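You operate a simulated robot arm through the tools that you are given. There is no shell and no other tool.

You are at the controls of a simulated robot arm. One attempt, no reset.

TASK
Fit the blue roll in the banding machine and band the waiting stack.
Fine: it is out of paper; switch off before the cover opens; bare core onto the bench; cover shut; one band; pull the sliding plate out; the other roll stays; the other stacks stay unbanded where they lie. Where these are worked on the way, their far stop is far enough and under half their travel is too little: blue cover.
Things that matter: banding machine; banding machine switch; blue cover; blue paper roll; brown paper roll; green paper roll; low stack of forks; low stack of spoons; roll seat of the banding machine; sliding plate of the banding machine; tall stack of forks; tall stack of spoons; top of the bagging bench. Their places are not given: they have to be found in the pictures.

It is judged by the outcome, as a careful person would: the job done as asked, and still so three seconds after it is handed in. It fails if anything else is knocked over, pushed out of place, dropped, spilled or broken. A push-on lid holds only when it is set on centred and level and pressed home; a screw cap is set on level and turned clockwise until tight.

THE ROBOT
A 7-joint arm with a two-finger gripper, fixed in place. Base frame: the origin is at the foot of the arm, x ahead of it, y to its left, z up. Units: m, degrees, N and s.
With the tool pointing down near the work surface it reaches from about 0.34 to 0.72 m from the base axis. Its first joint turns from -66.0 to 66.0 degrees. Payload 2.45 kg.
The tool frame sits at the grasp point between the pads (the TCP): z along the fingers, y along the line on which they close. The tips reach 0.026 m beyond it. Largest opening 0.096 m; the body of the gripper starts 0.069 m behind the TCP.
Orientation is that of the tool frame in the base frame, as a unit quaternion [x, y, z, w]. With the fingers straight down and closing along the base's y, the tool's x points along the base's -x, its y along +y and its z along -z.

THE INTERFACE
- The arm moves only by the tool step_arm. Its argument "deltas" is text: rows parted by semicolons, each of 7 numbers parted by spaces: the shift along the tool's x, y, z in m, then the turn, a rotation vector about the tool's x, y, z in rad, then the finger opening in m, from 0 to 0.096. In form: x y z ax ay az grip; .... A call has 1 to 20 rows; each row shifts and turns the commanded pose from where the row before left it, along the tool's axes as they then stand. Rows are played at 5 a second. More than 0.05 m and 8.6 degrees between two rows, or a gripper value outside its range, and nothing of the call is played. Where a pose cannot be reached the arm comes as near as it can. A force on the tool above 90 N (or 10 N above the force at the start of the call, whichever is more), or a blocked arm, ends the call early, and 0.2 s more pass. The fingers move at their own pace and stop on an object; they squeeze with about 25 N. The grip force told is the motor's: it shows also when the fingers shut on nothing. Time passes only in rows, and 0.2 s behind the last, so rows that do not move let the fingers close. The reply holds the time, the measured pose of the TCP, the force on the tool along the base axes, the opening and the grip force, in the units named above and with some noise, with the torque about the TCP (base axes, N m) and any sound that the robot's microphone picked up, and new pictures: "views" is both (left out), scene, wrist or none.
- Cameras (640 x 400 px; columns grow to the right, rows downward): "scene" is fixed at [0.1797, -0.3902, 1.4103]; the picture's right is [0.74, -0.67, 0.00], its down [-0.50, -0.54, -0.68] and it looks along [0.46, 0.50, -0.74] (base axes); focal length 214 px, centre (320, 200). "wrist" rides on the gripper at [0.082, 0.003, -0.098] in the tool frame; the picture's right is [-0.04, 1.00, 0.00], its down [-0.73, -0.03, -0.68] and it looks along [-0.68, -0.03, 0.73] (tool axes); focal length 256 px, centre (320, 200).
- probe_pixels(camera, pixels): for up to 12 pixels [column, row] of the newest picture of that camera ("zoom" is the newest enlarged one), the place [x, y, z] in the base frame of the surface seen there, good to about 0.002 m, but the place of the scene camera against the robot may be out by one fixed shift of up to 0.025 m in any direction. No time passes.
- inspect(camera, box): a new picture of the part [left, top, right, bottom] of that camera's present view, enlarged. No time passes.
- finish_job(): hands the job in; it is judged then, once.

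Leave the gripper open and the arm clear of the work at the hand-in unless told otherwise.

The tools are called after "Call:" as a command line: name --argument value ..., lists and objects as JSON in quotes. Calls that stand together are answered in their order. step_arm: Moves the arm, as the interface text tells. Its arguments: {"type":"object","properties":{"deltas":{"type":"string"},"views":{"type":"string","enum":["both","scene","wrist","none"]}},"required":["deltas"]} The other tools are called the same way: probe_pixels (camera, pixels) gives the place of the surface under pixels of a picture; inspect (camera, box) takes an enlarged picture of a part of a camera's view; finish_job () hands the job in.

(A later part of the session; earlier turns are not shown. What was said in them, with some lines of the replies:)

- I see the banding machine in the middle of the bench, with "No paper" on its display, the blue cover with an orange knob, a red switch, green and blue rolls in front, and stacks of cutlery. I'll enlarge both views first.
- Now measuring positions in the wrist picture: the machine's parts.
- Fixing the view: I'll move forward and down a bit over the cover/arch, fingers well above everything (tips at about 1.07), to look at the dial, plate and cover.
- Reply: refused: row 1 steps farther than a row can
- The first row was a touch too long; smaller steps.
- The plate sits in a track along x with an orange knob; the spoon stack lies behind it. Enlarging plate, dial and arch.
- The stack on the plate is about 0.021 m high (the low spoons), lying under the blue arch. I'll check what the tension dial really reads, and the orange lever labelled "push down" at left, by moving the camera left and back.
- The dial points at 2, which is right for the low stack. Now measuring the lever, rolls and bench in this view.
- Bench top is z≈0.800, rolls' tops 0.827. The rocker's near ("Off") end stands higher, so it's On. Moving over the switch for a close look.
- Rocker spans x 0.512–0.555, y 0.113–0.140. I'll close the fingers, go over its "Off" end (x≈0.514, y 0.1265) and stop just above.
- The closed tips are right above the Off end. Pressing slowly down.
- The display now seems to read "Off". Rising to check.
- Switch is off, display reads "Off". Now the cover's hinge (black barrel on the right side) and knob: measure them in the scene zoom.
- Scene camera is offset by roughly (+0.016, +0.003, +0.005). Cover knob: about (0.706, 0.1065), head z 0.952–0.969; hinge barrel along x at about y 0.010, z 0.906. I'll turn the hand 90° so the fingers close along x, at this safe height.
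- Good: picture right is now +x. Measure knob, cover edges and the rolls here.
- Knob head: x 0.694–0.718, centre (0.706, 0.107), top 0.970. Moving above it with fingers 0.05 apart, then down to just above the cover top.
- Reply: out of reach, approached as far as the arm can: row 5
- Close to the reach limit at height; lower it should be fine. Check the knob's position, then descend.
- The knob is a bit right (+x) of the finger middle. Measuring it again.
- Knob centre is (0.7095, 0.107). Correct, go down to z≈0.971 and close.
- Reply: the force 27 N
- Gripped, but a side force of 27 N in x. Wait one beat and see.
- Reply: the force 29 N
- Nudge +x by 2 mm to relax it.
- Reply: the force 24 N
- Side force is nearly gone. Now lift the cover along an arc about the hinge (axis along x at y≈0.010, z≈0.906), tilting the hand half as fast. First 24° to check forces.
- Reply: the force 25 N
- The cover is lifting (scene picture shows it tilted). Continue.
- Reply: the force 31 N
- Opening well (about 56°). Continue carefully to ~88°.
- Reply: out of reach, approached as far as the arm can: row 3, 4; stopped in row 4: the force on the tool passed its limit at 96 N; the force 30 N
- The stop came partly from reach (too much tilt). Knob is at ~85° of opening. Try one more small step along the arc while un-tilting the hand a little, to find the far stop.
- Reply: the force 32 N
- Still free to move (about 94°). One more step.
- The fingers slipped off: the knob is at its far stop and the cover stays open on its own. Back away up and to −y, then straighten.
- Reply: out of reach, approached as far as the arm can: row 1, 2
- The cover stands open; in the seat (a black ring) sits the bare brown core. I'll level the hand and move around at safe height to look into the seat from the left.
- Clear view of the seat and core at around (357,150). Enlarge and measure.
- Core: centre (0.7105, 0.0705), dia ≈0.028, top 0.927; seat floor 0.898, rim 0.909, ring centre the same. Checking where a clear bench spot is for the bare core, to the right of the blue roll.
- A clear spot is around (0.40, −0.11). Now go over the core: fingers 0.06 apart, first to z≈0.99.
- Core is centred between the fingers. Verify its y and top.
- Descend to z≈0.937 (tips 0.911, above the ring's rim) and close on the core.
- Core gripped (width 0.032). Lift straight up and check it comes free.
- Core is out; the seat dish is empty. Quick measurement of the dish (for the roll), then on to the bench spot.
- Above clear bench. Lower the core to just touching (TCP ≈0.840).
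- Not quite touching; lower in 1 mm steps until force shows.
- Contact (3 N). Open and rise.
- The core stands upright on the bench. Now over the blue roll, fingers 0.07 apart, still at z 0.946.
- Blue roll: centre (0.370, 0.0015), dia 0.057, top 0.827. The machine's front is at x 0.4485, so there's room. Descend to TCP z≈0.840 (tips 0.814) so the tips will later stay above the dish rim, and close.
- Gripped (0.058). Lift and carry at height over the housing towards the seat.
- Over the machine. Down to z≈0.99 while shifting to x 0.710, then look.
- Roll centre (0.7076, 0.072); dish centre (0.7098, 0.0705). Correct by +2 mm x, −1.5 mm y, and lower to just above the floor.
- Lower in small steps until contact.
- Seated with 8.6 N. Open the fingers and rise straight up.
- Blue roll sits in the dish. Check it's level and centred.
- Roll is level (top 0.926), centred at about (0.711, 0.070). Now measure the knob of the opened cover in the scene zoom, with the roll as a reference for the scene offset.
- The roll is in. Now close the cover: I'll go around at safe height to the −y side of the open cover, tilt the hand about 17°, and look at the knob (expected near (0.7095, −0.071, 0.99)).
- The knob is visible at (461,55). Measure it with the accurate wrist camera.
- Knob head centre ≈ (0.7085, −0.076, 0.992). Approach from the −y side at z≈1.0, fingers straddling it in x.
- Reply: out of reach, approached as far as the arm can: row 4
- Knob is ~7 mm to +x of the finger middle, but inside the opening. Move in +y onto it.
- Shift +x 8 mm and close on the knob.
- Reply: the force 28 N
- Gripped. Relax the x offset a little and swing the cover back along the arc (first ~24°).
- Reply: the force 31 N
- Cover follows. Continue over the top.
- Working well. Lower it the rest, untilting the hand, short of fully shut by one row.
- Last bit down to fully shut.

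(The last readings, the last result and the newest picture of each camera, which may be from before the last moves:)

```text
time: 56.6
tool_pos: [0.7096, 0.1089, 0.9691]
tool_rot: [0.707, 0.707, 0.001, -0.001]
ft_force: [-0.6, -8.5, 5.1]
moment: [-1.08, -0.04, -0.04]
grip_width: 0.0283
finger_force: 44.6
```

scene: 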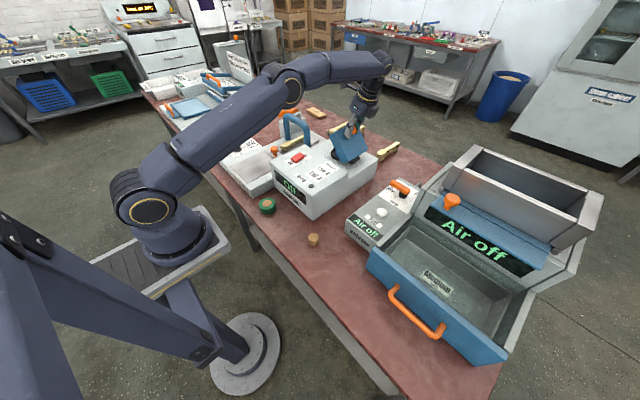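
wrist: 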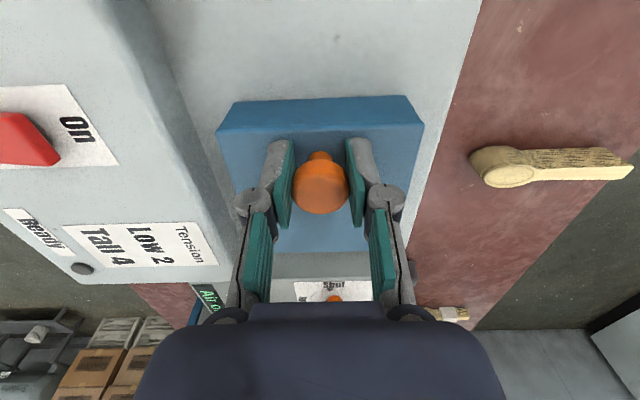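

Release the knob and rise, then check the cover's top is level.

Call:
step_arm --deltas "0 0 0.001 0 0 0 0; 0 0 0 0 0 0 0.05; 0 0 0 0 0 0 0.055; 0 0 -0.03 0 0 0 0.055; 0 -0.01 -0.04 0 0 0 0.055; 0 -0.02 -0.03 0 0 0 0.055; 0 0 0 0 0 0 0.055" --views "both"

Call:
probe_pixels --camera "wrist" --pixels '[[300, 70], [400, 70], [350, 70], [300, 175], [345, 180], [385, 110]]'

```text
time: 58.2
tool_pos: [0.6788, 0.1065, 1.0674]
tool_rot: [0.707, 0.707, 0.001, -0.001]
ft_force: [0.6, 0.4, -0.5]
moment: [0.02, 0.05, 0.01]
grip_width: 0.0549
finger_force: 0.0
```

scene: 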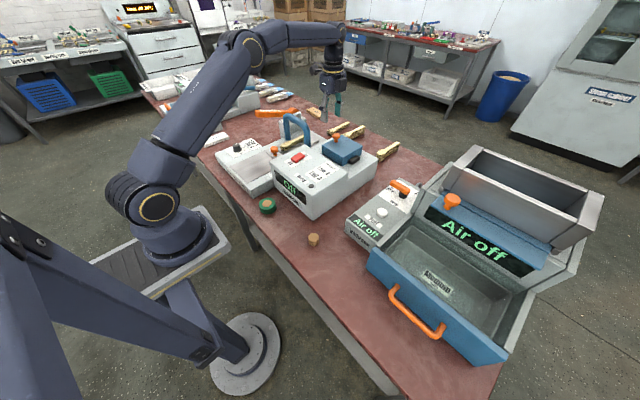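
wrist: 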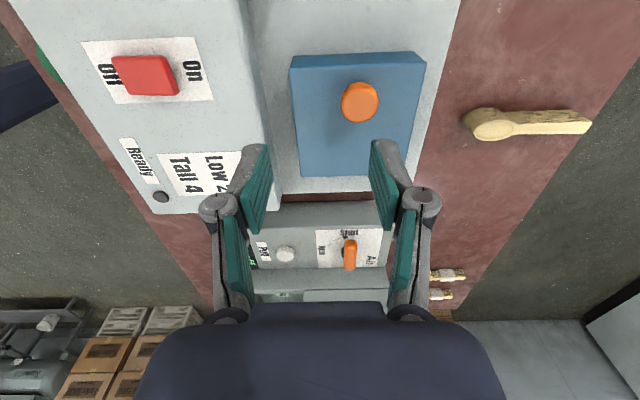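

```text
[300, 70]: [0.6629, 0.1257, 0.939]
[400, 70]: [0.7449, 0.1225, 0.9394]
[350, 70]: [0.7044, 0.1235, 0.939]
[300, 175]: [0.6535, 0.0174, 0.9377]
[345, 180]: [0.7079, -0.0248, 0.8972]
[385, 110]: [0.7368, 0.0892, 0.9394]
```

Cover is shut and level (z 0.939 all over). Now the switch: closed fingers above its "On" end (x≈0.551, y 0.1265).

Call:
step_arm --deltas "0.007 -0.043 0 0 0 0 0; 0.007 -0.043 0 0 0 0 0; 0.006 -0.042 0 0 0 0 0; 0 0 0.04 0 0 0 0; 0 0 0.037 0 0 0 0; 0 0 0 0 0 0 0" --views "wrist"

Call:
inspect --camera "wrist" --box '[220, 80, 420, 240]'

```text
time: 59.6
tool_pos: [0.5525, 0.1259, 0.989]
tool_rot: [0.707, 0.707, 0.002, -0.001]
ft_force: [0.1, 0.3, 0.3]
moment: [0.0, 0.02, -0.01]
grip_width: 0.0
finger_force: 25.3
```

wrist: 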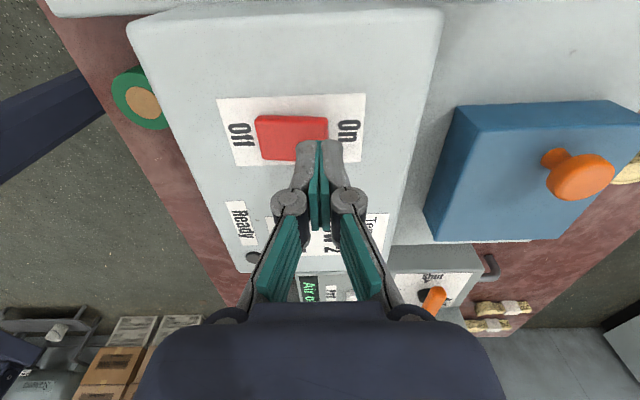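

```text
2.50 times, centred on (320, 160) of wrist
```

zoom: 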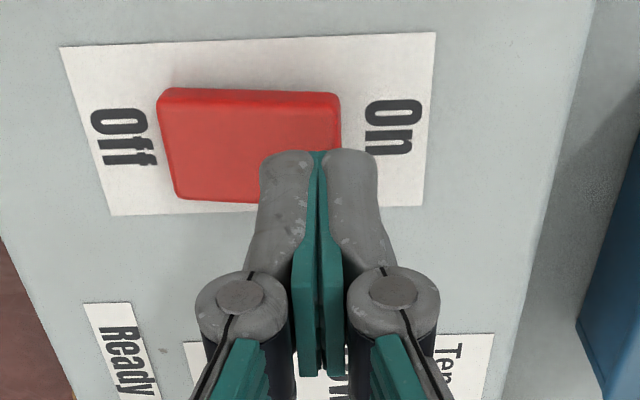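

Above the On end. Press slowly.

Call:
step_arm --deltas "0 0 0.01 0 0 0 0; 0 0 0.006 0 0 0 0; 0 0 0.005 0 0 0 0; 0 0 0.003 0 0 0 0; 0 0 0 0 0 0 0" --views "none"

Call:
step_arm --deltas "0 0 -0.03 0 0 0 0; 0 0 -0.04 0 0 0 0; 0 0 -0.03 0 0 0 0; 0 0 0 0 0 0 0" --views "both"

Call:
inspect --camera "scene" --box '[250, 110, 390, 220]'

```text
time: 60.8
tool_pos: [0.5518, 0.1272, 0.9685]
tool_rot: [0.707, 0.707, 0.002, 0.0]
ft_force: [-1.4, -1.4, 17.7]
moment: [-0.11, 0.2, 0.02]
grip_width: 0.0002
finger_force: 25.1
```

```text
time: 61.8
tool_pos: [0.5501, 0.128, 1.0661]
tool_rot: [0.707, 0.707, 0.001, 0.0]
ft_force: [0.2, 0.2, 0.4]
moment: [0.01, 0.02, 0.01]
grip_width: 0.0
finger_force: 24.6
```

scene: 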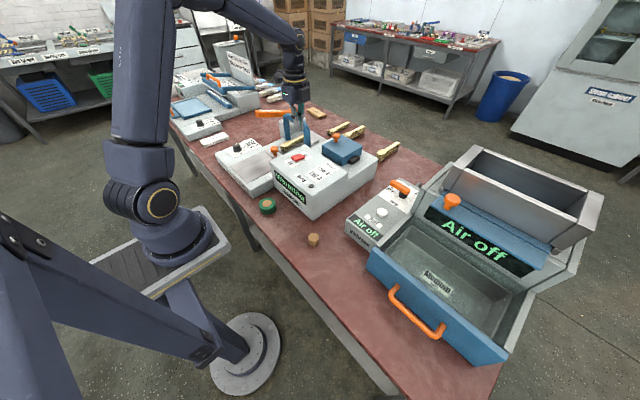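
wrist: 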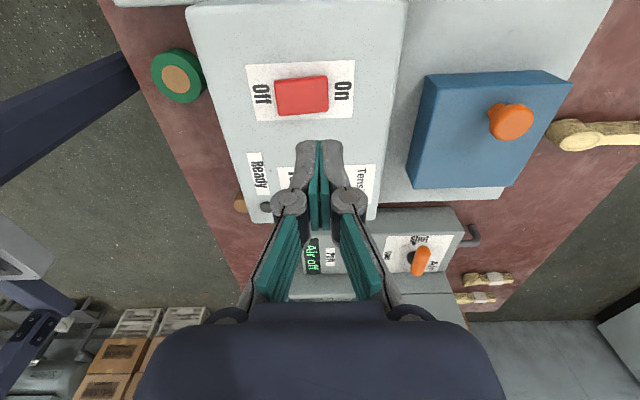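

```text
3.64 times, centred on (320, 165) of scene
```

zoom: 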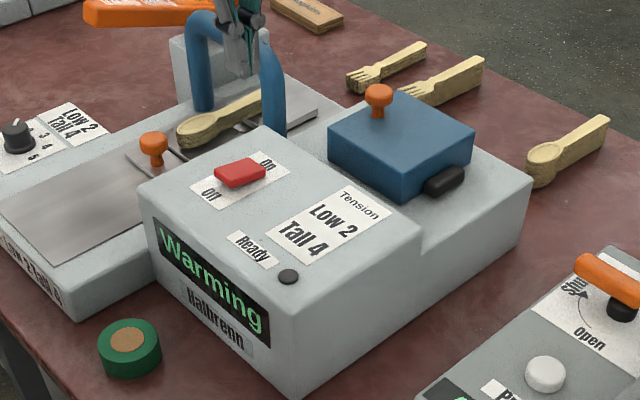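

Display reads "Warming". While it warms, I'll move over the "Push down" lever's near end, staying above it, fingers closed.

Call:
step_arm --deltas "0.045 0 -0.01 0 0 0 0; 0.045 0 -0.01 0 0 0 0; 0.045 0.004 0 0 0 0 0; 0.045 0.004 0 0 0 0 0; 0.045 0.004 0 0 0 0 0; 0.045 0.004 0 0 0 0 0; 0.037 0.002 0 0 0 0 0; 0 0 0 0 0 0 0; 0 0 0 0 0 0 0" --views "both"

Call:
inspect --camera "scene" --box '[200, 90, 340, 220]'

```text
time: 63.8
tool_pos: [0.5417, 0.4186, 1.0803]
tool_rot: [0.707, 0.707, 0.001, -0.001]
ft_force: [-0.2, -0.3, 0.6]
moment: [0.02, 0.0, 0.02]
grip_width: 0.0
finger_force: 24.9
out of reach, approached as far as the arm can: row 6, 7
```

scene: 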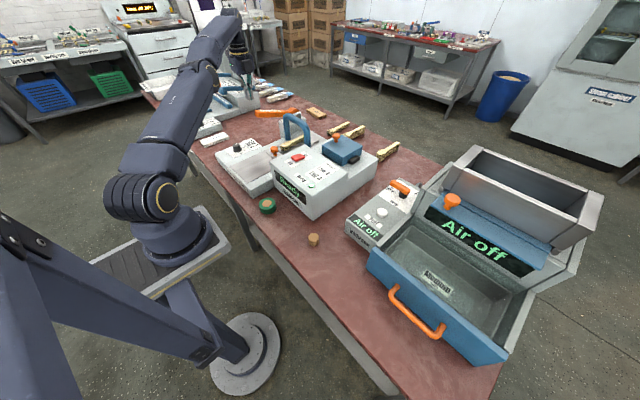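
wrist: 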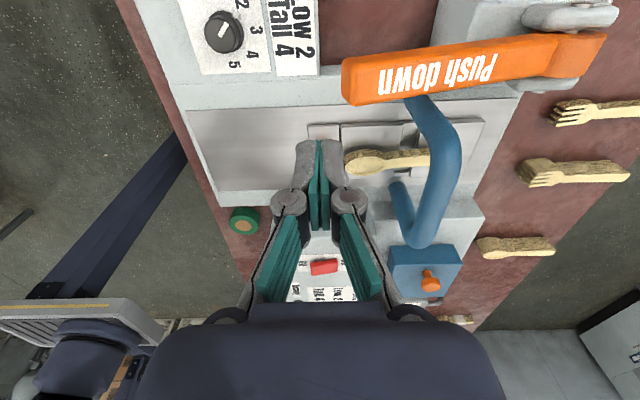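

```text
3.08 times, centred on (270, 155) of scene
```

zoom: 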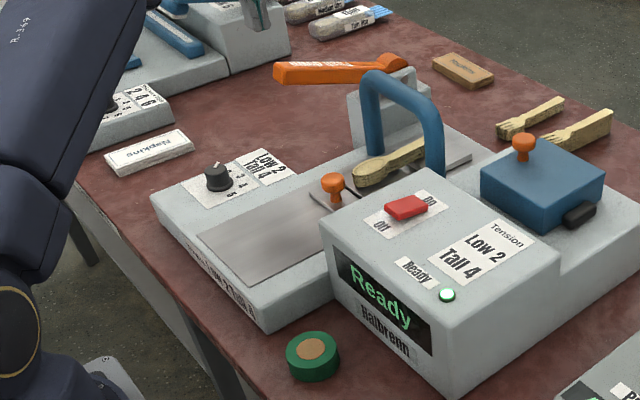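

Machine says "Ready" with a green lamp. Measure the lever's near end.

Call:
probe_pixels --camera "wrist" --pixels '[[352, 75], [352, 92], [370, 75], [400, 70], [450, 65], [500, 60], [580, 45], [345, 62], [370, 55], [400, 95]]'

```text
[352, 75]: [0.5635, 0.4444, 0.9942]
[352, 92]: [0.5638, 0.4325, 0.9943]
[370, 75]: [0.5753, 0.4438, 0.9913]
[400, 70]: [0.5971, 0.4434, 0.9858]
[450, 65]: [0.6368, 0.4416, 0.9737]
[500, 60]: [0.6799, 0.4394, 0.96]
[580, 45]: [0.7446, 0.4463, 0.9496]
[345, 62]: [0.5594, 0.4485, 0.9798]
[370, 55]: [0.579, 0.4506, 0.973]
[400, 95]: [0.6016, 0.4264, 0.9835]
```

Lever end: x≥0.558, y 0.426–0.450, top z 0.994, which is near the reach limit. I'll tilt the hand about 14° so the fingertips point outward, then position over the end.

Call:
step_arm --deltas "0 0 0 -0.099 0.0765 0 0; 0 0 0 -0.099 0.0765 0 0; 0 0 0 0 0 0 0" --views "none"

```text
time: 64.6
tool_pos: [0.5396, 0.4176, 1.0808]
tool_rot: [0.701, 0.702, 0.125, 0.015]
ft_force: [0.6, 0.0, 0.2]
moment: [-0.03, 0.0, -0.01]
grip_width: 0.0
finger_force: 25.0
```

Call:
step_arm --deltas "0.004 0.0059 0.028 0 0 0 0; 0.004 0.0059 0.028 0 0 0 0; 0 0 0 0 0 0 0" --views "both"

Call:
inspect --camera "wrist" --box '[240, 60, 480, 220]'

```text
time: 65.4
tool_pos: [0.5654, 0.4334, 1.0308]
tool_rot: [0.701, 0.701, 0.125, 0.015]
ft_force: [-0.7, 0.5, -0.7]
moment: [-0.02, 0.02, 0.01]
grip_width: 0.0002
finger_force: 25.0
```

scene: 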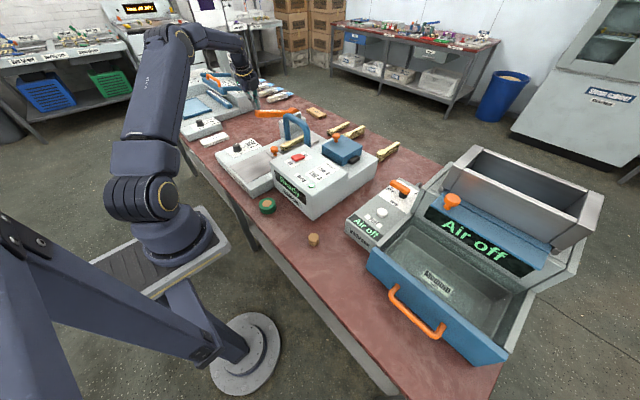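
wrist: 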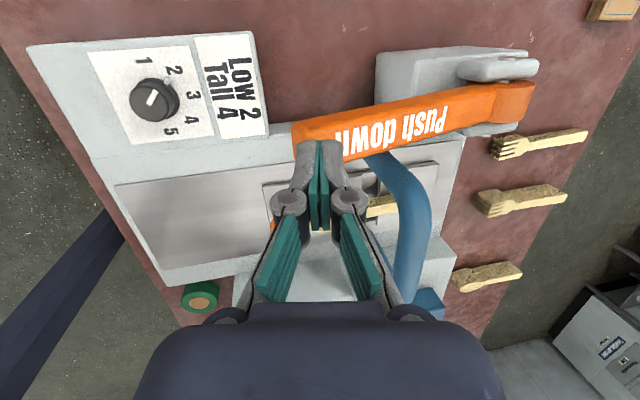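

```text
2.50 times, centred on (360, 140) of wrist
```

zoom: 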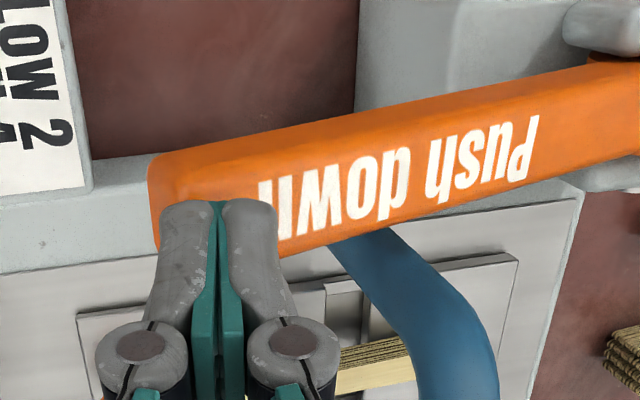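

The tips are over the lever's end. Press straight down in one continuous push, 1 cm per row.

Call:
step_arm --deltas "-0.00154 -0.00197 0.00968 0 0 0 0; -0.00154 -0.00197 0.00968 0 0 0 0; -0.00154 -0.00197 0.00968 0 0 0 0; -0.00154 -0.00197 0.00968 0 0 0 0" --views "both"

```text
time: 66.4
tool_pos: [0.5657, 0.4344, 0.9941]
tool_rot: [0.702, 0.701, 0.128, 0.018]
ft_force: [3.3, -0.2, 3.3]
moment: [-0.05, -0.06, 0.01]
grip_width: 0.0001
finger_force: 25.3
```

scene: 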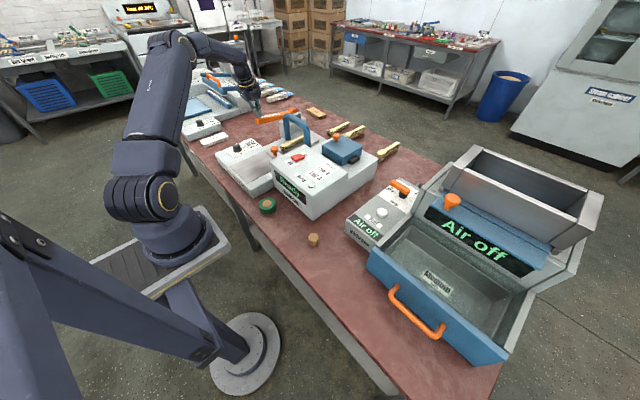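
wrist: 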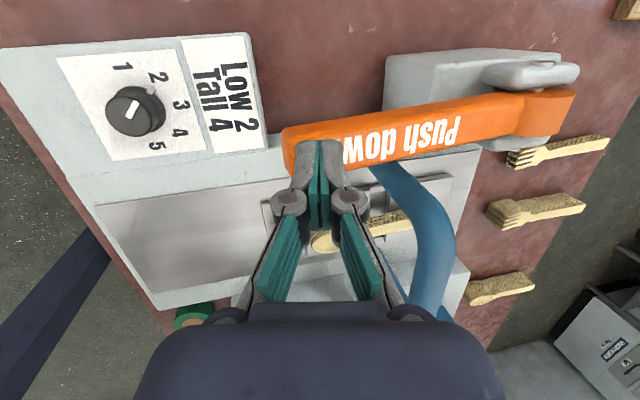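

The lever is going down with ~3 N. Keep pushing.

Call:
step_arm --deltas "-0.00154 -0.00197 0.00968 0 0 0 0; -0.00154 -0.00197 0.00968 0 0 0 0; -0.00154 -0.00197 0.00968 0 0 0 0; -0.00154 -0.00197 0.00968 0 0 0 0" --views "both"

```text
time: 67.3
tool_pos: [0.5655, 0.4399, 0.9781]
tool_rot: [0.7, 0.7, 0.139, 0.015]
ft_force: [1.8, 1.3, 14.1]
moment: [-0.05, -0.1, 0.02]
grip_width: 0.0003
finger_force: 24.8
stopped in row 4: the force on the tool passed its limit at 100 N (the readings are from after the stop); the commanded pose is now the measured one
```

scene: 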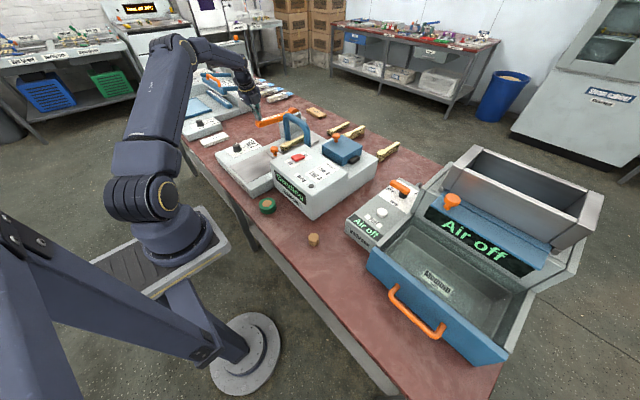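
wrist: 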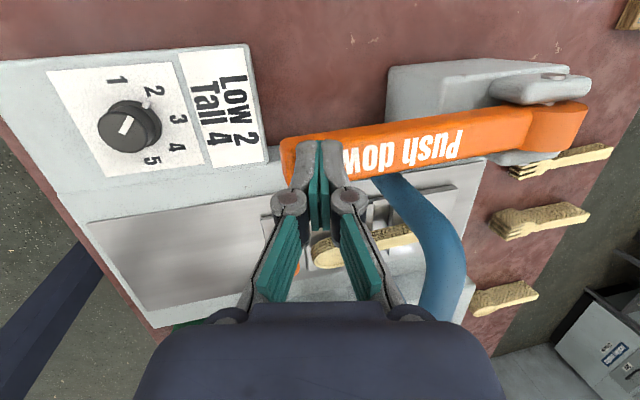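

Hit the lever's bottom stop. Look at the display.

Call:
inspect --camera "scene" --box '[230, 90, 370, 220]'

Call:
inspect --camera "wrist" --box '[260, 160, 480, 300]'

```text
3.08 times, centred on (300, 155) of scene
```

zoom: 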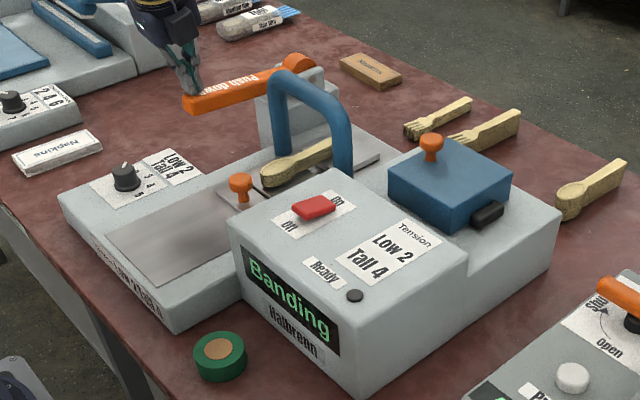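

```text
2.86 times, centred on (370, 230) of wrist
```

zoom: 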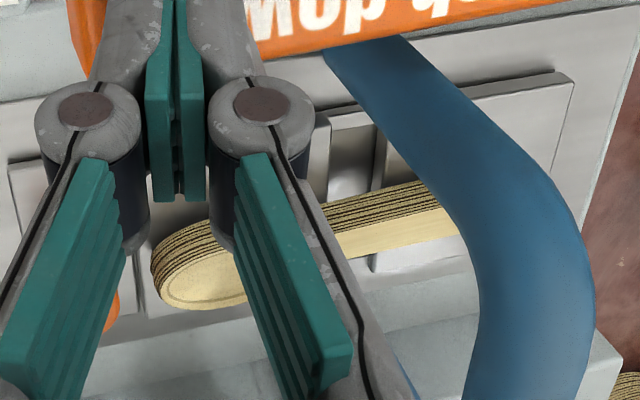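

Display shows "Banding". Release the lever by rising straight up, and wait.

Call:
step_arm --deltas "0.0031 0.0039 -0.0194 0 0 0 0; 0.0031 0.0039 -0.0194 0 0 0 0; 0.0062 0.0078 -0.0387 0 0 0 0; 0.0062 0.0078 -0.0387 0 0 0 0; 0 0 0 0 0 0 0; 0 0 0 0 0 0 0" --views "both"

Call:
inspect --camera "scene" --box '[230, 90, 370, 220]'

```text
time: 68.7
tool_pos: [0.5637, 0.4362, 1.097]
tool_rot: [0.701, 0.701, 0.133, 0.015]
ft_force: [-0.9, -1.1, -0.4]
moment: [-0.01, 0.02, -0.05]
grip_width: 0.0
finger_force: 25.2
```

scene: 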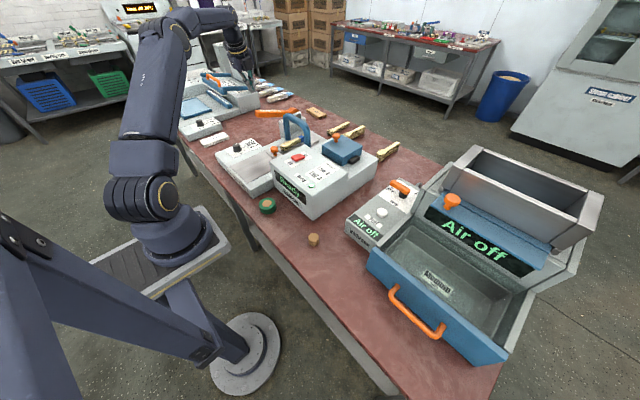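
wrist: 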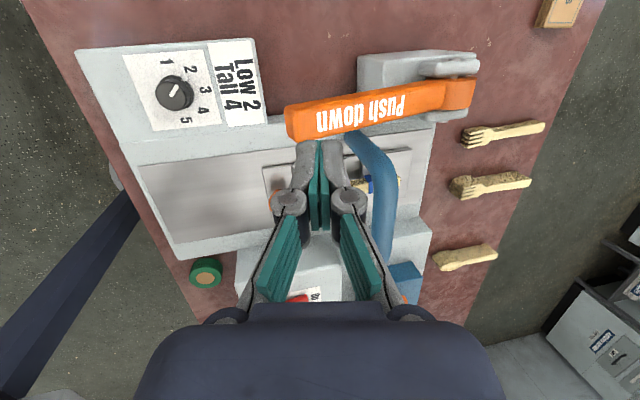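

```text
3.08 times, centred on (300, 155) of scene
```

zoom: 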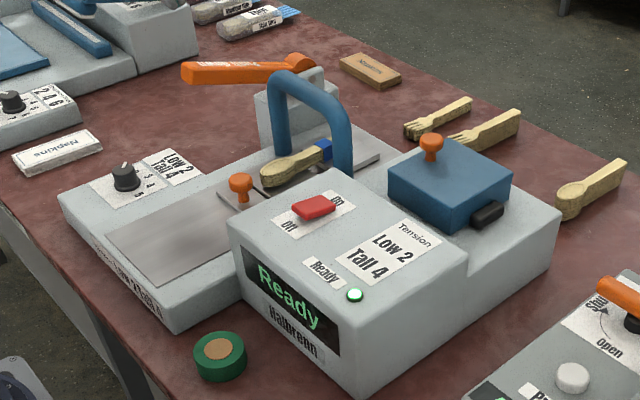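

One blue band is now round the stack; machine back to "Ready". Now level the hand and go above the plate's orange knob (≈(0.5305, 0.295)).

Call:
step_arm --deltas "0 0 0 0.1045 -0.0835 0 0.03; 0 0 0 0.1045 -0.0835 0 0.05; -0.045 -0.01 0 0 0 0 0.05; -0.045 -0.01 0 0 0 0 0.05; -0.045 -0.01 0 0 0 0 0.05; 0 0 0.03 0 0 0 0.05; 0 0 0.04 0 0 0 0.05; 0 0 0 0 0 0 0.05" --views "wrist"

Call:
inspect --camera "wrist" --box '[200, 20, 440, 200]'

```text
time: 70.5
tool_pos: [0.5164, 0.2726, 1.0176]
tool_rot: [0.707, 0.707, 0.002, -0.001]
ft_force: [0.9, -1.2, 0.7]
moment: [-0.03, -0.01, 0.01]
grip_width: 0.0498
finger_force: 0.1
out of reach, approached as far as the arm can: row 1, 2
```

wrist: 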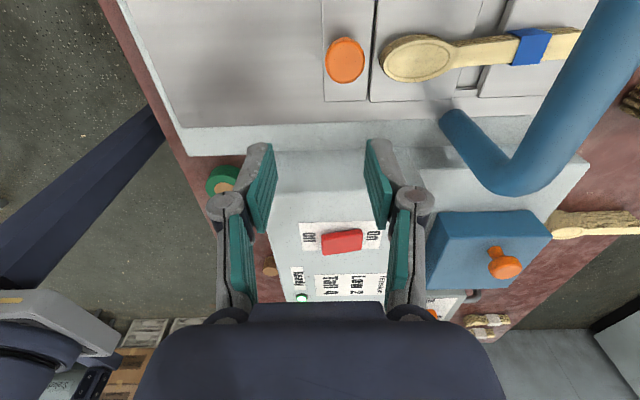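

```text
2.22 times, centred on (320, 110) of wrist
```

zoom: 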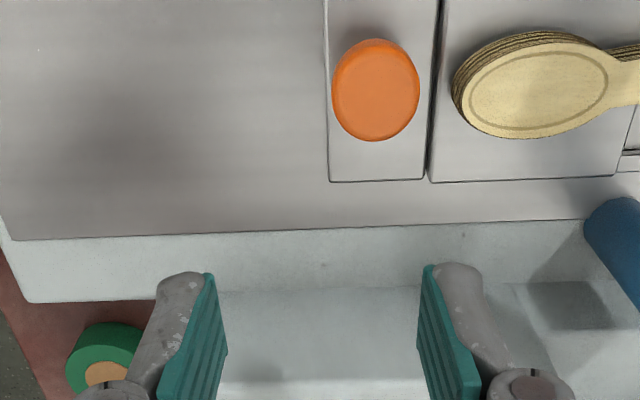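

The knob and spoon tip are close together, so I need a narrow opening. Measuring.

Call:
probe_pixels --camera "zoom" --pixels '[[375, 90], [335, 90], [418, 90], [375, 138], [375, 50], [455, 95], [485, 130], [345, 170], [415, 170], [390, 30], [200, 150], [20, 230]]'

Call:
probe_pixels --camera "wrist" --pixels '[[346, 60], [328, 60], [363, 60], [346, 80], [346, 42], [383, 60], [395, 78], [327, 97], [370, 97], [460, 45], [527, 45], [140, 20]]'

```text
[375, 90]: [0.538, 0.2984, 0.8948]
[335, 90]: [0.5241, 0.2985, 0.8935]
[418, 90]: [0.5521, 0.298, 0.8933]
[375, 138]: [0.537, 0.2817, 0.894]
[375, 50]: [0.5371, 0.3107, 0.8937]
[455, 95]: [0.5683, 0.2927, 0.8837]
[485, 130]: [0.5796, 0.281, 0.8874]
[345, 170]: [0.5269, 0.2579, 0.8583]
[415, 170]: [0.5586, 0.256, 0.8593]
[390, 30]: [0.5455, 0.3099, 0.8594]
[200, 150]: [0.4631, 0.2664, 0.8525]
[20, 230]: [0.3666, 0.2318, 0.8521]
```

```text
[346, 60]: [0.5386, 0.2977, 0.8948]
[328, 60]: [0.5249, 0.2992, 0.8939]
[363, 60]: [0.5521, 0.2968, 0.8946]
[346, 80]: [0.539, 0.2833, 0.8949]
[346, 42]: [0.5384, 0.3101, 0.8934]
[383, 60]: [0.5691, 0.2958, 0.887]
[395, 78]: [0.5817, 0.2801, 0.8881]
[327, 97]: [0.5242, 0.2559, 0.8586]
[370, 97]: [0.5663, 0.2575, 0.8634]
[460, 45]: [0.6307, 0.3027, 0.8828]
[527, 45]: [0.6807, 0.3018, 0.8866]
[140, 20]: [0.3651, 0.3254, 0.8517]
```

Gap between knob (x 0.5245–0.552) and spoon tip (0.568) is only 16 mm, so I'd rather close along y. Turning the hand back 90°.

Call:
step_arm --deltas "0 0 0 0 0 -0.1428 0.05; 0 0 0 0 0 -0.1428 0.05; 0 0 0 0 0 -0.1428 0.05; 0 0 0 0 0 -0.1428 0.05; 0 0 0 0 0 -0.1428 0.05; 0 0 0 0 0 -0.1428 0.05; 0 0 0 0 0 -0.1428 0.05; 0 0 0 0 0 -0.1428 0.05; 0 0 0 0 0 -0.1428 0.05; 0 0 0 0 0 -0.1428 0.05; 0 0 0 0 0 -0.1428 0.05; -0.022 0.024 0.02 0 0 0 0.05; 0 0 0 0 0 0 0.05" --views "wrist"

Call:
inspect --camera "wrist" --box '[220, 60, 420, 240]'

```text
time: 73.3
tool_pos: [0.5357, 0.2991, 0.9949]
tool_rot: [-0.001, 1.0, 0.0, 0.001]
ft_force: [-0.5, 0.0, 0.1]
moment: [-0.04, 0.0, -0.01]
grip_width: 0.0499
finger_force: 0.1
```

wrist: 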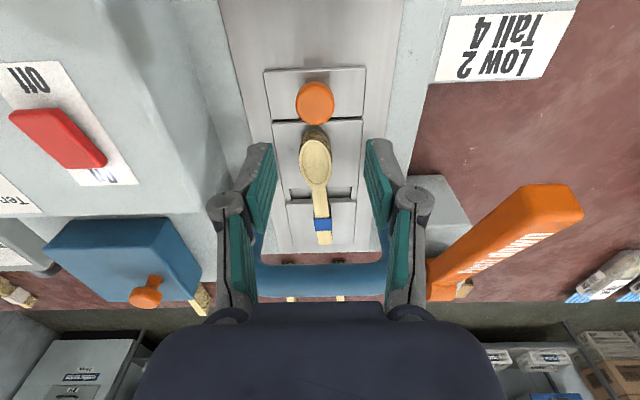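

```text
2.22 times, centred on (320, 150) of wrist
```

zoom: 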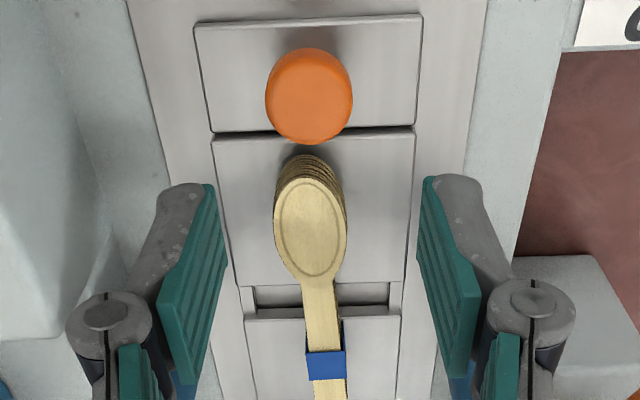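

Call:
probe_pixels --camera "zoom" --pixels '[[309, 90], [268, 95], [350, 95], [309, 58], [309, 128], [310, 160], [230, 35], [230, 120]]'

```text
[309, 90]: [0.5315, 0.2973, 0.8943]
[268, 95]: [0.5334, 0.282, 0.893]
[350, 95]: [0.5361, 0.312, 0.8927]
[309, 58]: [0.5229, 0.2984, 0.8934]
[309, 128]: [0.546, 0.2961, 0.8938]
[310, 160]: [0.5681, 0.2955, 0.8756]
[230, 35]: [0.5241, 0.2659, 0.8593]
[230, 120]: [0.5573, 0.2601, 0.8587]
```

Knob centre ≈ (0.537, 0.297). Descend to TCP z≈0.899 (tips 0.873, plate at 0.859) and close.

Call:
step_arm --deltas "-0.001 -0.002 0.04 0 0 0 0.05; 0 0 0.04 0 0 0 0.05; 0 0 0.016 0 0 0 0.05; 0 0 0 0 0 0 0.05; 0 0 0 0 0 0 0.035; 0 0 0 0 0 0 0.02; 0 0 0 0 0 0 0.01; 0 0 0 0 0 0 0.01" --views "both"

```text
time: 75.1
tool_pos: [0.5342, 0.2947, 0.9012]
tool_rot: [0.001, 1.0, -0.001, 0.0]
ft_force: [-2.0, -13.1, 1.0]
moment: [-0.28, 0.05, -0.08]
grip_width: 0.0309
finger_force: 44.5
```

scene: 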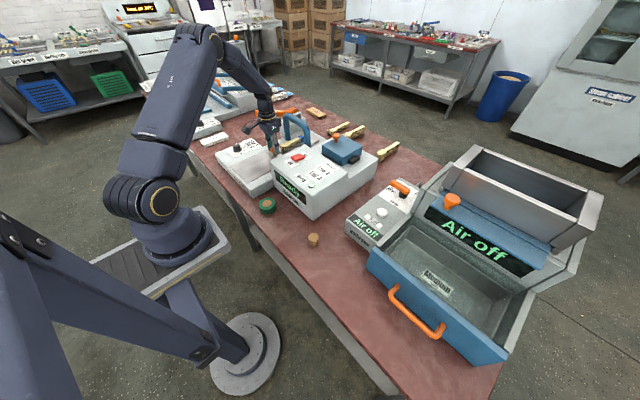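
wrist: 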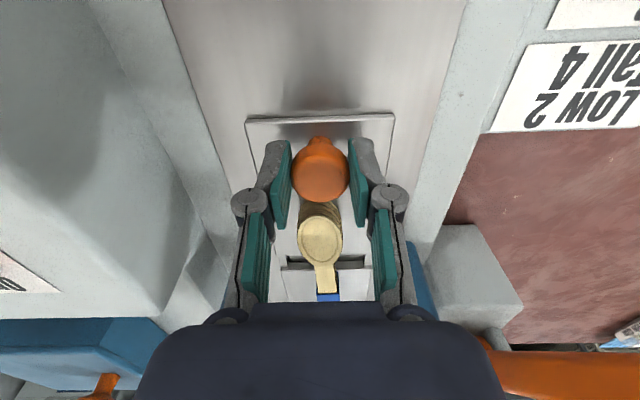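

Gripped. Pull gently towards −x, 1 cm per row.

Call:
step_arm --deltas "0.003 -0.001 0 0 0 0 0.01; 0.006 0 0 0 0 0 0.01; 0.008 0 0 0 0 0 0.01; 0.008 0 0 0 0 0 0.01; 0.008 0 0 0 0 0 0.01" --views "both"

```text
time: 76.3
tool_pos: [0.5051, 0.2943, 0.9011]
tool_rot: [0.0, 1.0, -0.001, 0.0]
ft_force: [0.2, -10.6, -9.3]
moment: [-0.25, -0.32, 0.11]
grip_width: 0.0306
finger_force: 45.3
```

scene: 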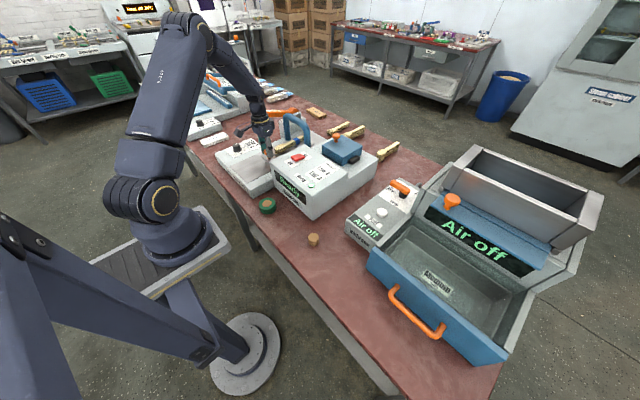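
wrist: 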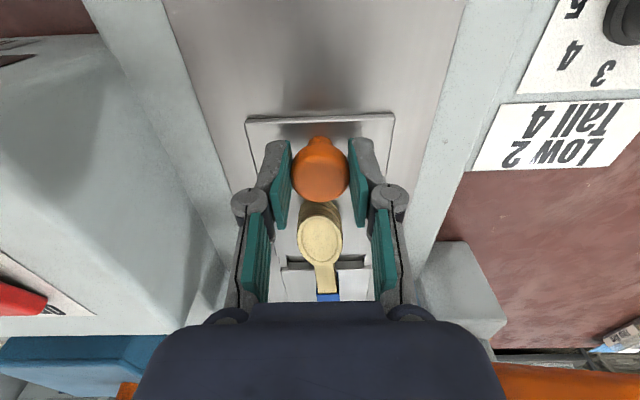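

Plate and stack move together. Keep pulling.

Call:
step_arm --deltas "0.008 -0.001 0 0 0 0 0.01; 0.008 0 0 0 0 0 0.01; 0.008 0 0 0 0 0 0.01; 0.008 0 0 0 0 0 0.01; 0.008 0 0 0 0 0 0.01; 0.008 0 0 0 0 0 0.01" --views "both"

```text
time: 77.7
tool_pos: [0.4569, 0.2954, 0.9022]
tool_rot: [0.0, 1.0, 0.001, 0.001]
ft_force: [1.0, -5.6, -12.6]
moment: [0.0, -0.37, -0.22]
grip_width: 0.0311
finger_force: 45.0
```

scene: 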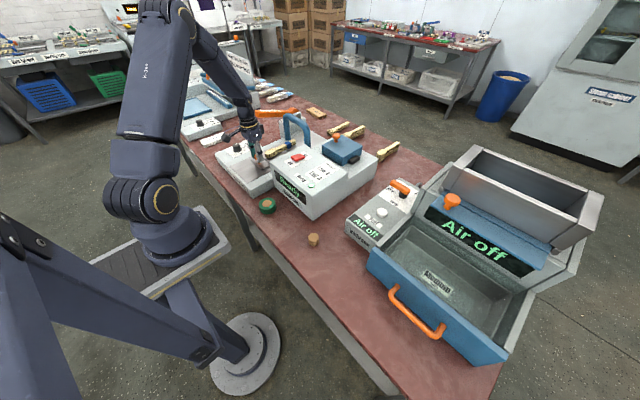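
wrist: 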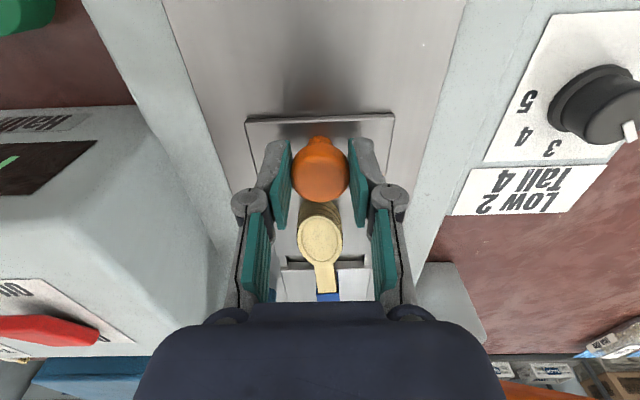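

Call:
step_arm --deltas "0.008 0 0.001 0 0 0 0.01; 0.008 0 0 0 0 0 0.01; 0.008 0 0 0 0 0 0.01; 0.006 0 0 0 0 0 0.01; 0.006 0 0 0 0 0 0.01; 0.006 0 0 0 0 0 0.01" --views "both"

```text
time: 79.1
tool_pos: [0.4139, 0.2949, 0.9011]
tool_rot: [0.0, 1.0, -0.001, 0.0]
ft_force: [1.4, -6.2, -8.1]
moment: [-0.22, 1.02, 0.17]
grip_width: 0.031
finger_force: 45.0
```

scene: 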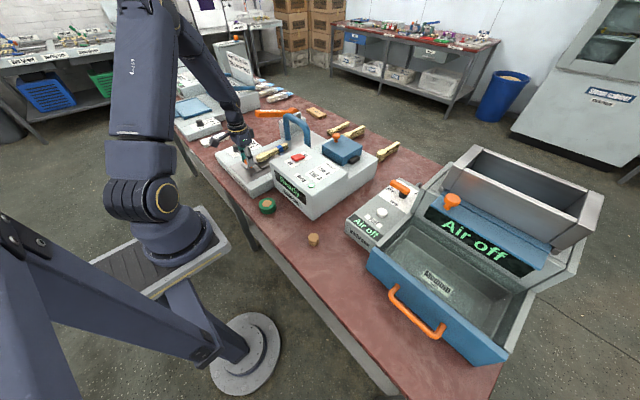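
wrist: 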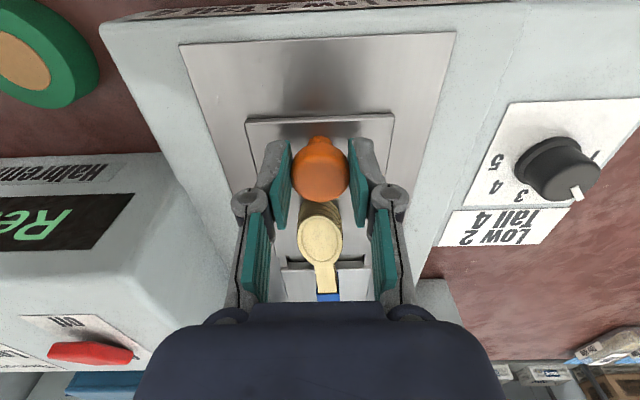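

The steel track still shows ahead of the plate. Continue slower until the stop is felt.

Call:
step_arm --deltas "0.005 0 0.0007 0 0 0 0.01; 0.005 0 0 0 0 0 0.01; 0.004 0 0 0 0 0 0.01; 0.004 0 0 0 0 0 0.01" --views "wrist"

```text
time: 80.1
tool_pos: [0.3988, 0.2938, 0.902]
tool_rot: [0.0, 1.0, 0.002, 0.001]
ft_force: [1.7, -6.6, 11.8]
moment: [-0.12, -0.59, 0.0]
grip_width: 0.0308
finger_force: 44.8
```

wrist: 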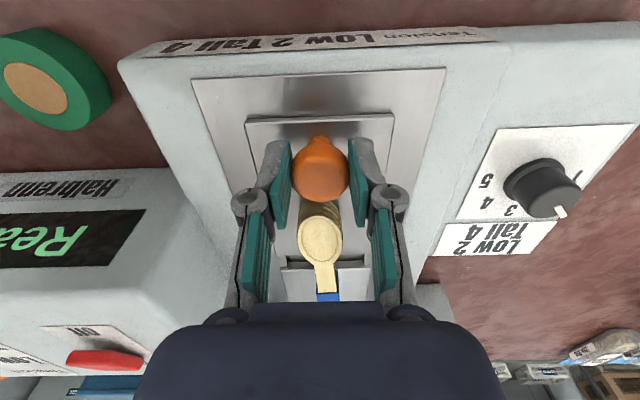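

Call:
step_arm --deltas "0.004 0 -0.0005 0 0 0 0.01; 0.004 0 0 0 0 0 0.01; 0.004 0 0 0 0 0 0.01" --views "wrist"

```text
time: 80.9
tool_pos: [0.3839, 0.2942, 0.9022]
tool_rot: [0.0, 1.0, 0.001, 0.002]
ft_force: [1.6, -6.7, 19.2]
moment: [-0.11, -0.73, -0.01]
grip_width: 0.031
finger_force: 44.8
```

wrist: 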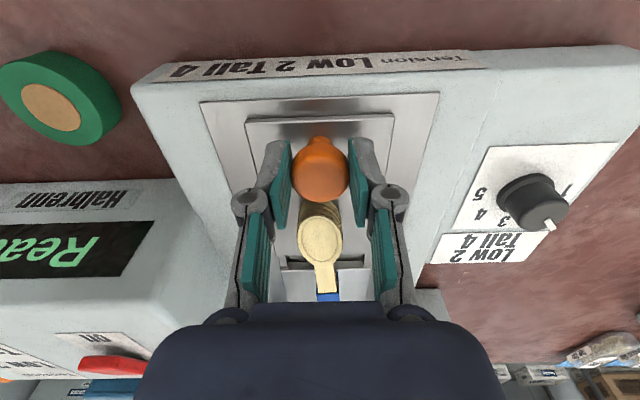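

Still moving; a little more track remains.

Call:
step_arm --deltas "0.003 0 -0.001 0 0 0 0.01; 0.003 0 0 0 0 0 0.01; 0.003 0 0 0 0 0 0.01" --views "wrist"

```text
time: 81.7
tool_pos: [0.3738, 0.2955, 0.9015]
tool_rot: [-0.001, 1.0, 0.0, 0.0]
ft_force: [1.6, -3.3, 1.2]
moment: [-0.08, -0.12, 0.17]
grip_width: 0.0309
finger_force: 44.1
```

wrist: 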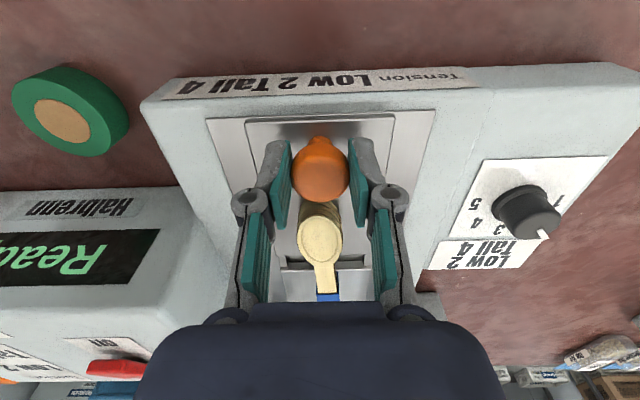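

Call:
step_arm --deltas "0.003 0 0 0 0 0 0.01; 0.003 0 0 0 0 0 0.01; 0.003 0 0 0 0 0 0.01; 0 0 0 0 0 0 0.01" --views "wrist"

```text
time: 82.7
tool_pos: [0.3704, 0.2951, 0.9021]
tool_rot: [0.001, 1.0, 0.002, 0.004]
ft_force: [31.9, -5.3, 3.2]
moment: [-0.12, -0.74, -0.03]
grip_width: 0.0312
finger_force: 44.9
```

wrist: 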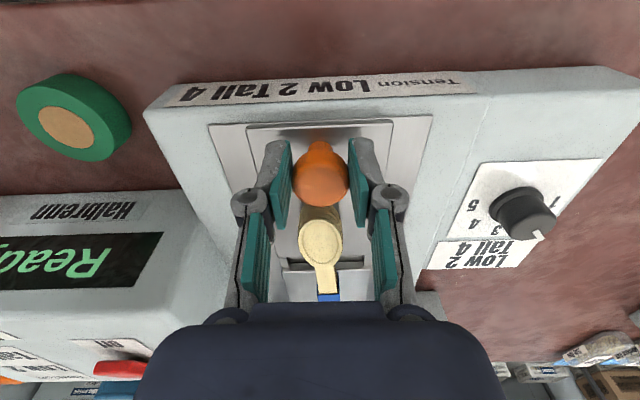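

The far stop is reached (32 N). Ease the pull, open, and lift straight up.

Call:
step_arm --deltas "-0.003 0 0 0 0 0 0.01; 0 0 0 0 0 0 0.01; 0 0 0 0 0 0 0.04; 0 0 0 0 0 0 0.05; 0 0 -0.01 0 0 0 0.05; 0 0 -0.03 0 0 0 0.05; 0 0 -0.045 0 0 0 0.05; 0 0 -0.045 0 0 0 0.05; 0 0 0 0 0 0 0.05" --views "both"

Call:
inspect --camera "scene" --box '[200, 90, 400, 250]'

Call:
inspect --camera "wrist" --box '[200, 40, 440, 200]'

```text
time: 84.7
tool_pos: [0.3695, 0.2951, 1.0311]
tool_rot: [0.0, 1.0, -0.001, 0.001]
ft_force: [0.2, 0.3, 0.6]
moment: [0.0, 0.0, 0.01]
grip_width: 0.0501
finger_force: 0.1
```

scene: 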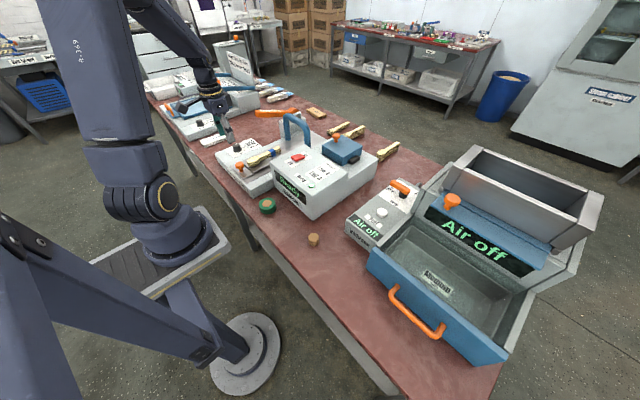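
wrist: 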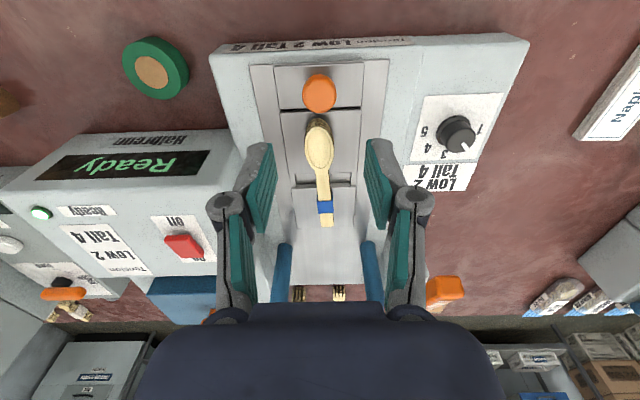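

```text
2.50 times, centred on (300, 170) of scene
```

zoom: 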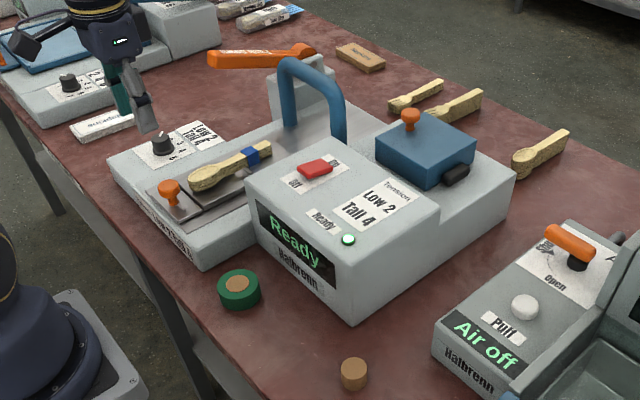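

```text
2.50 times, centred on (320, 120) of wrist
```

zoom: 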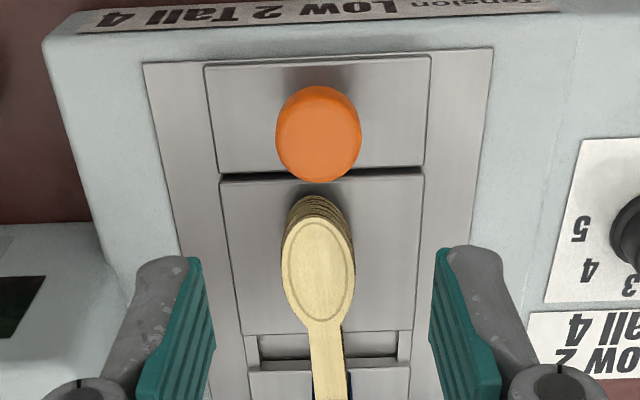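

All done as asked: plate out with the banded stack on it, cover shut, bare core upright on the bench, green roll and the other stacks untouched. Raise the arm clear with the gripper open before handing in.

Call:
step_arm --deltas "0 0 -0.045 0 0 0 0.096; 0 0 -0.045 0 0 0 0.096; 0 0 -0.045 0 0 0 0.096; 0 0 0 0 0 0 0.096; 0 0 0 0 0 0 0.096" --views "both"

Call:
inspect --camera "scene" --box '[200, 90, 400, 250]'

```text
time: 85.9
tool_pos: [0.3696, 0.2976, 1.1663]
tool_rot: [0.0, 1.0, 0.0, 0.0]
ft_force: [-0.1, 0.1, 0.0]
moment: [0.01, 0.01, -0.01]
grip_width: 0.0959
finger_force: 0.0
```

scene: 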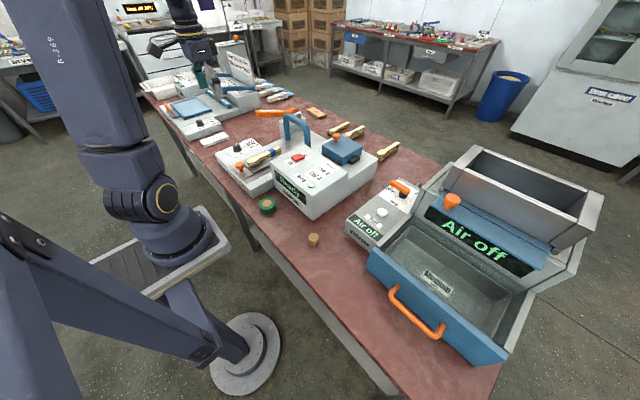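
wrist: 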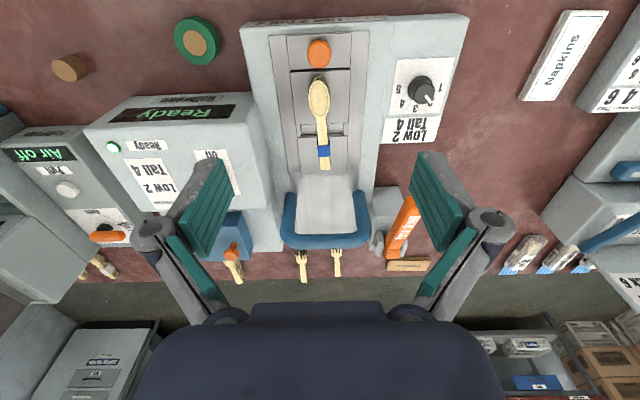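

```text
2.50 times, centred on (300, 170) of scene
```

zoom: 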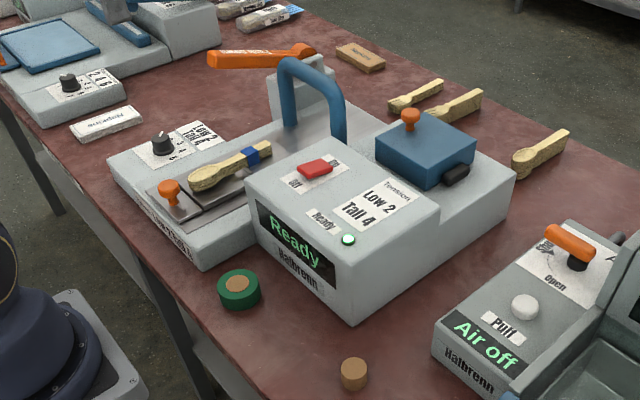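

Everything is in its place, the gripper is open and the arm is clear. Handing in.

Call:
finish_job

```text
The job is handed in.
```

The blue roll is fitted in the banding machine and the waiting stack has one blue band round it. I have handed the job in.

- **Switch:** I turned it off before opening the cover and back on once the cover was shut. The machine now reads "Ready" with its green lamp lit.
- **Bare core:** It is out of the seat and standing upright on clear bench near the front edge.
- **Cover:** It was opened to its far stop, then closed. Its top measured level, about 0.939 m all over.
- **Band:** I pushed the lever down once, with the tension dial already at 2. The stack was about 0.021 m high, so 2 ("Low") is the right setting.
- **Sliding plate:** It is pulled out to its stop with the banded stack on it.
- **The rest:** The green roll and the other three stacks were not touched.

The gripper is open and the arm is raised clear of the work.
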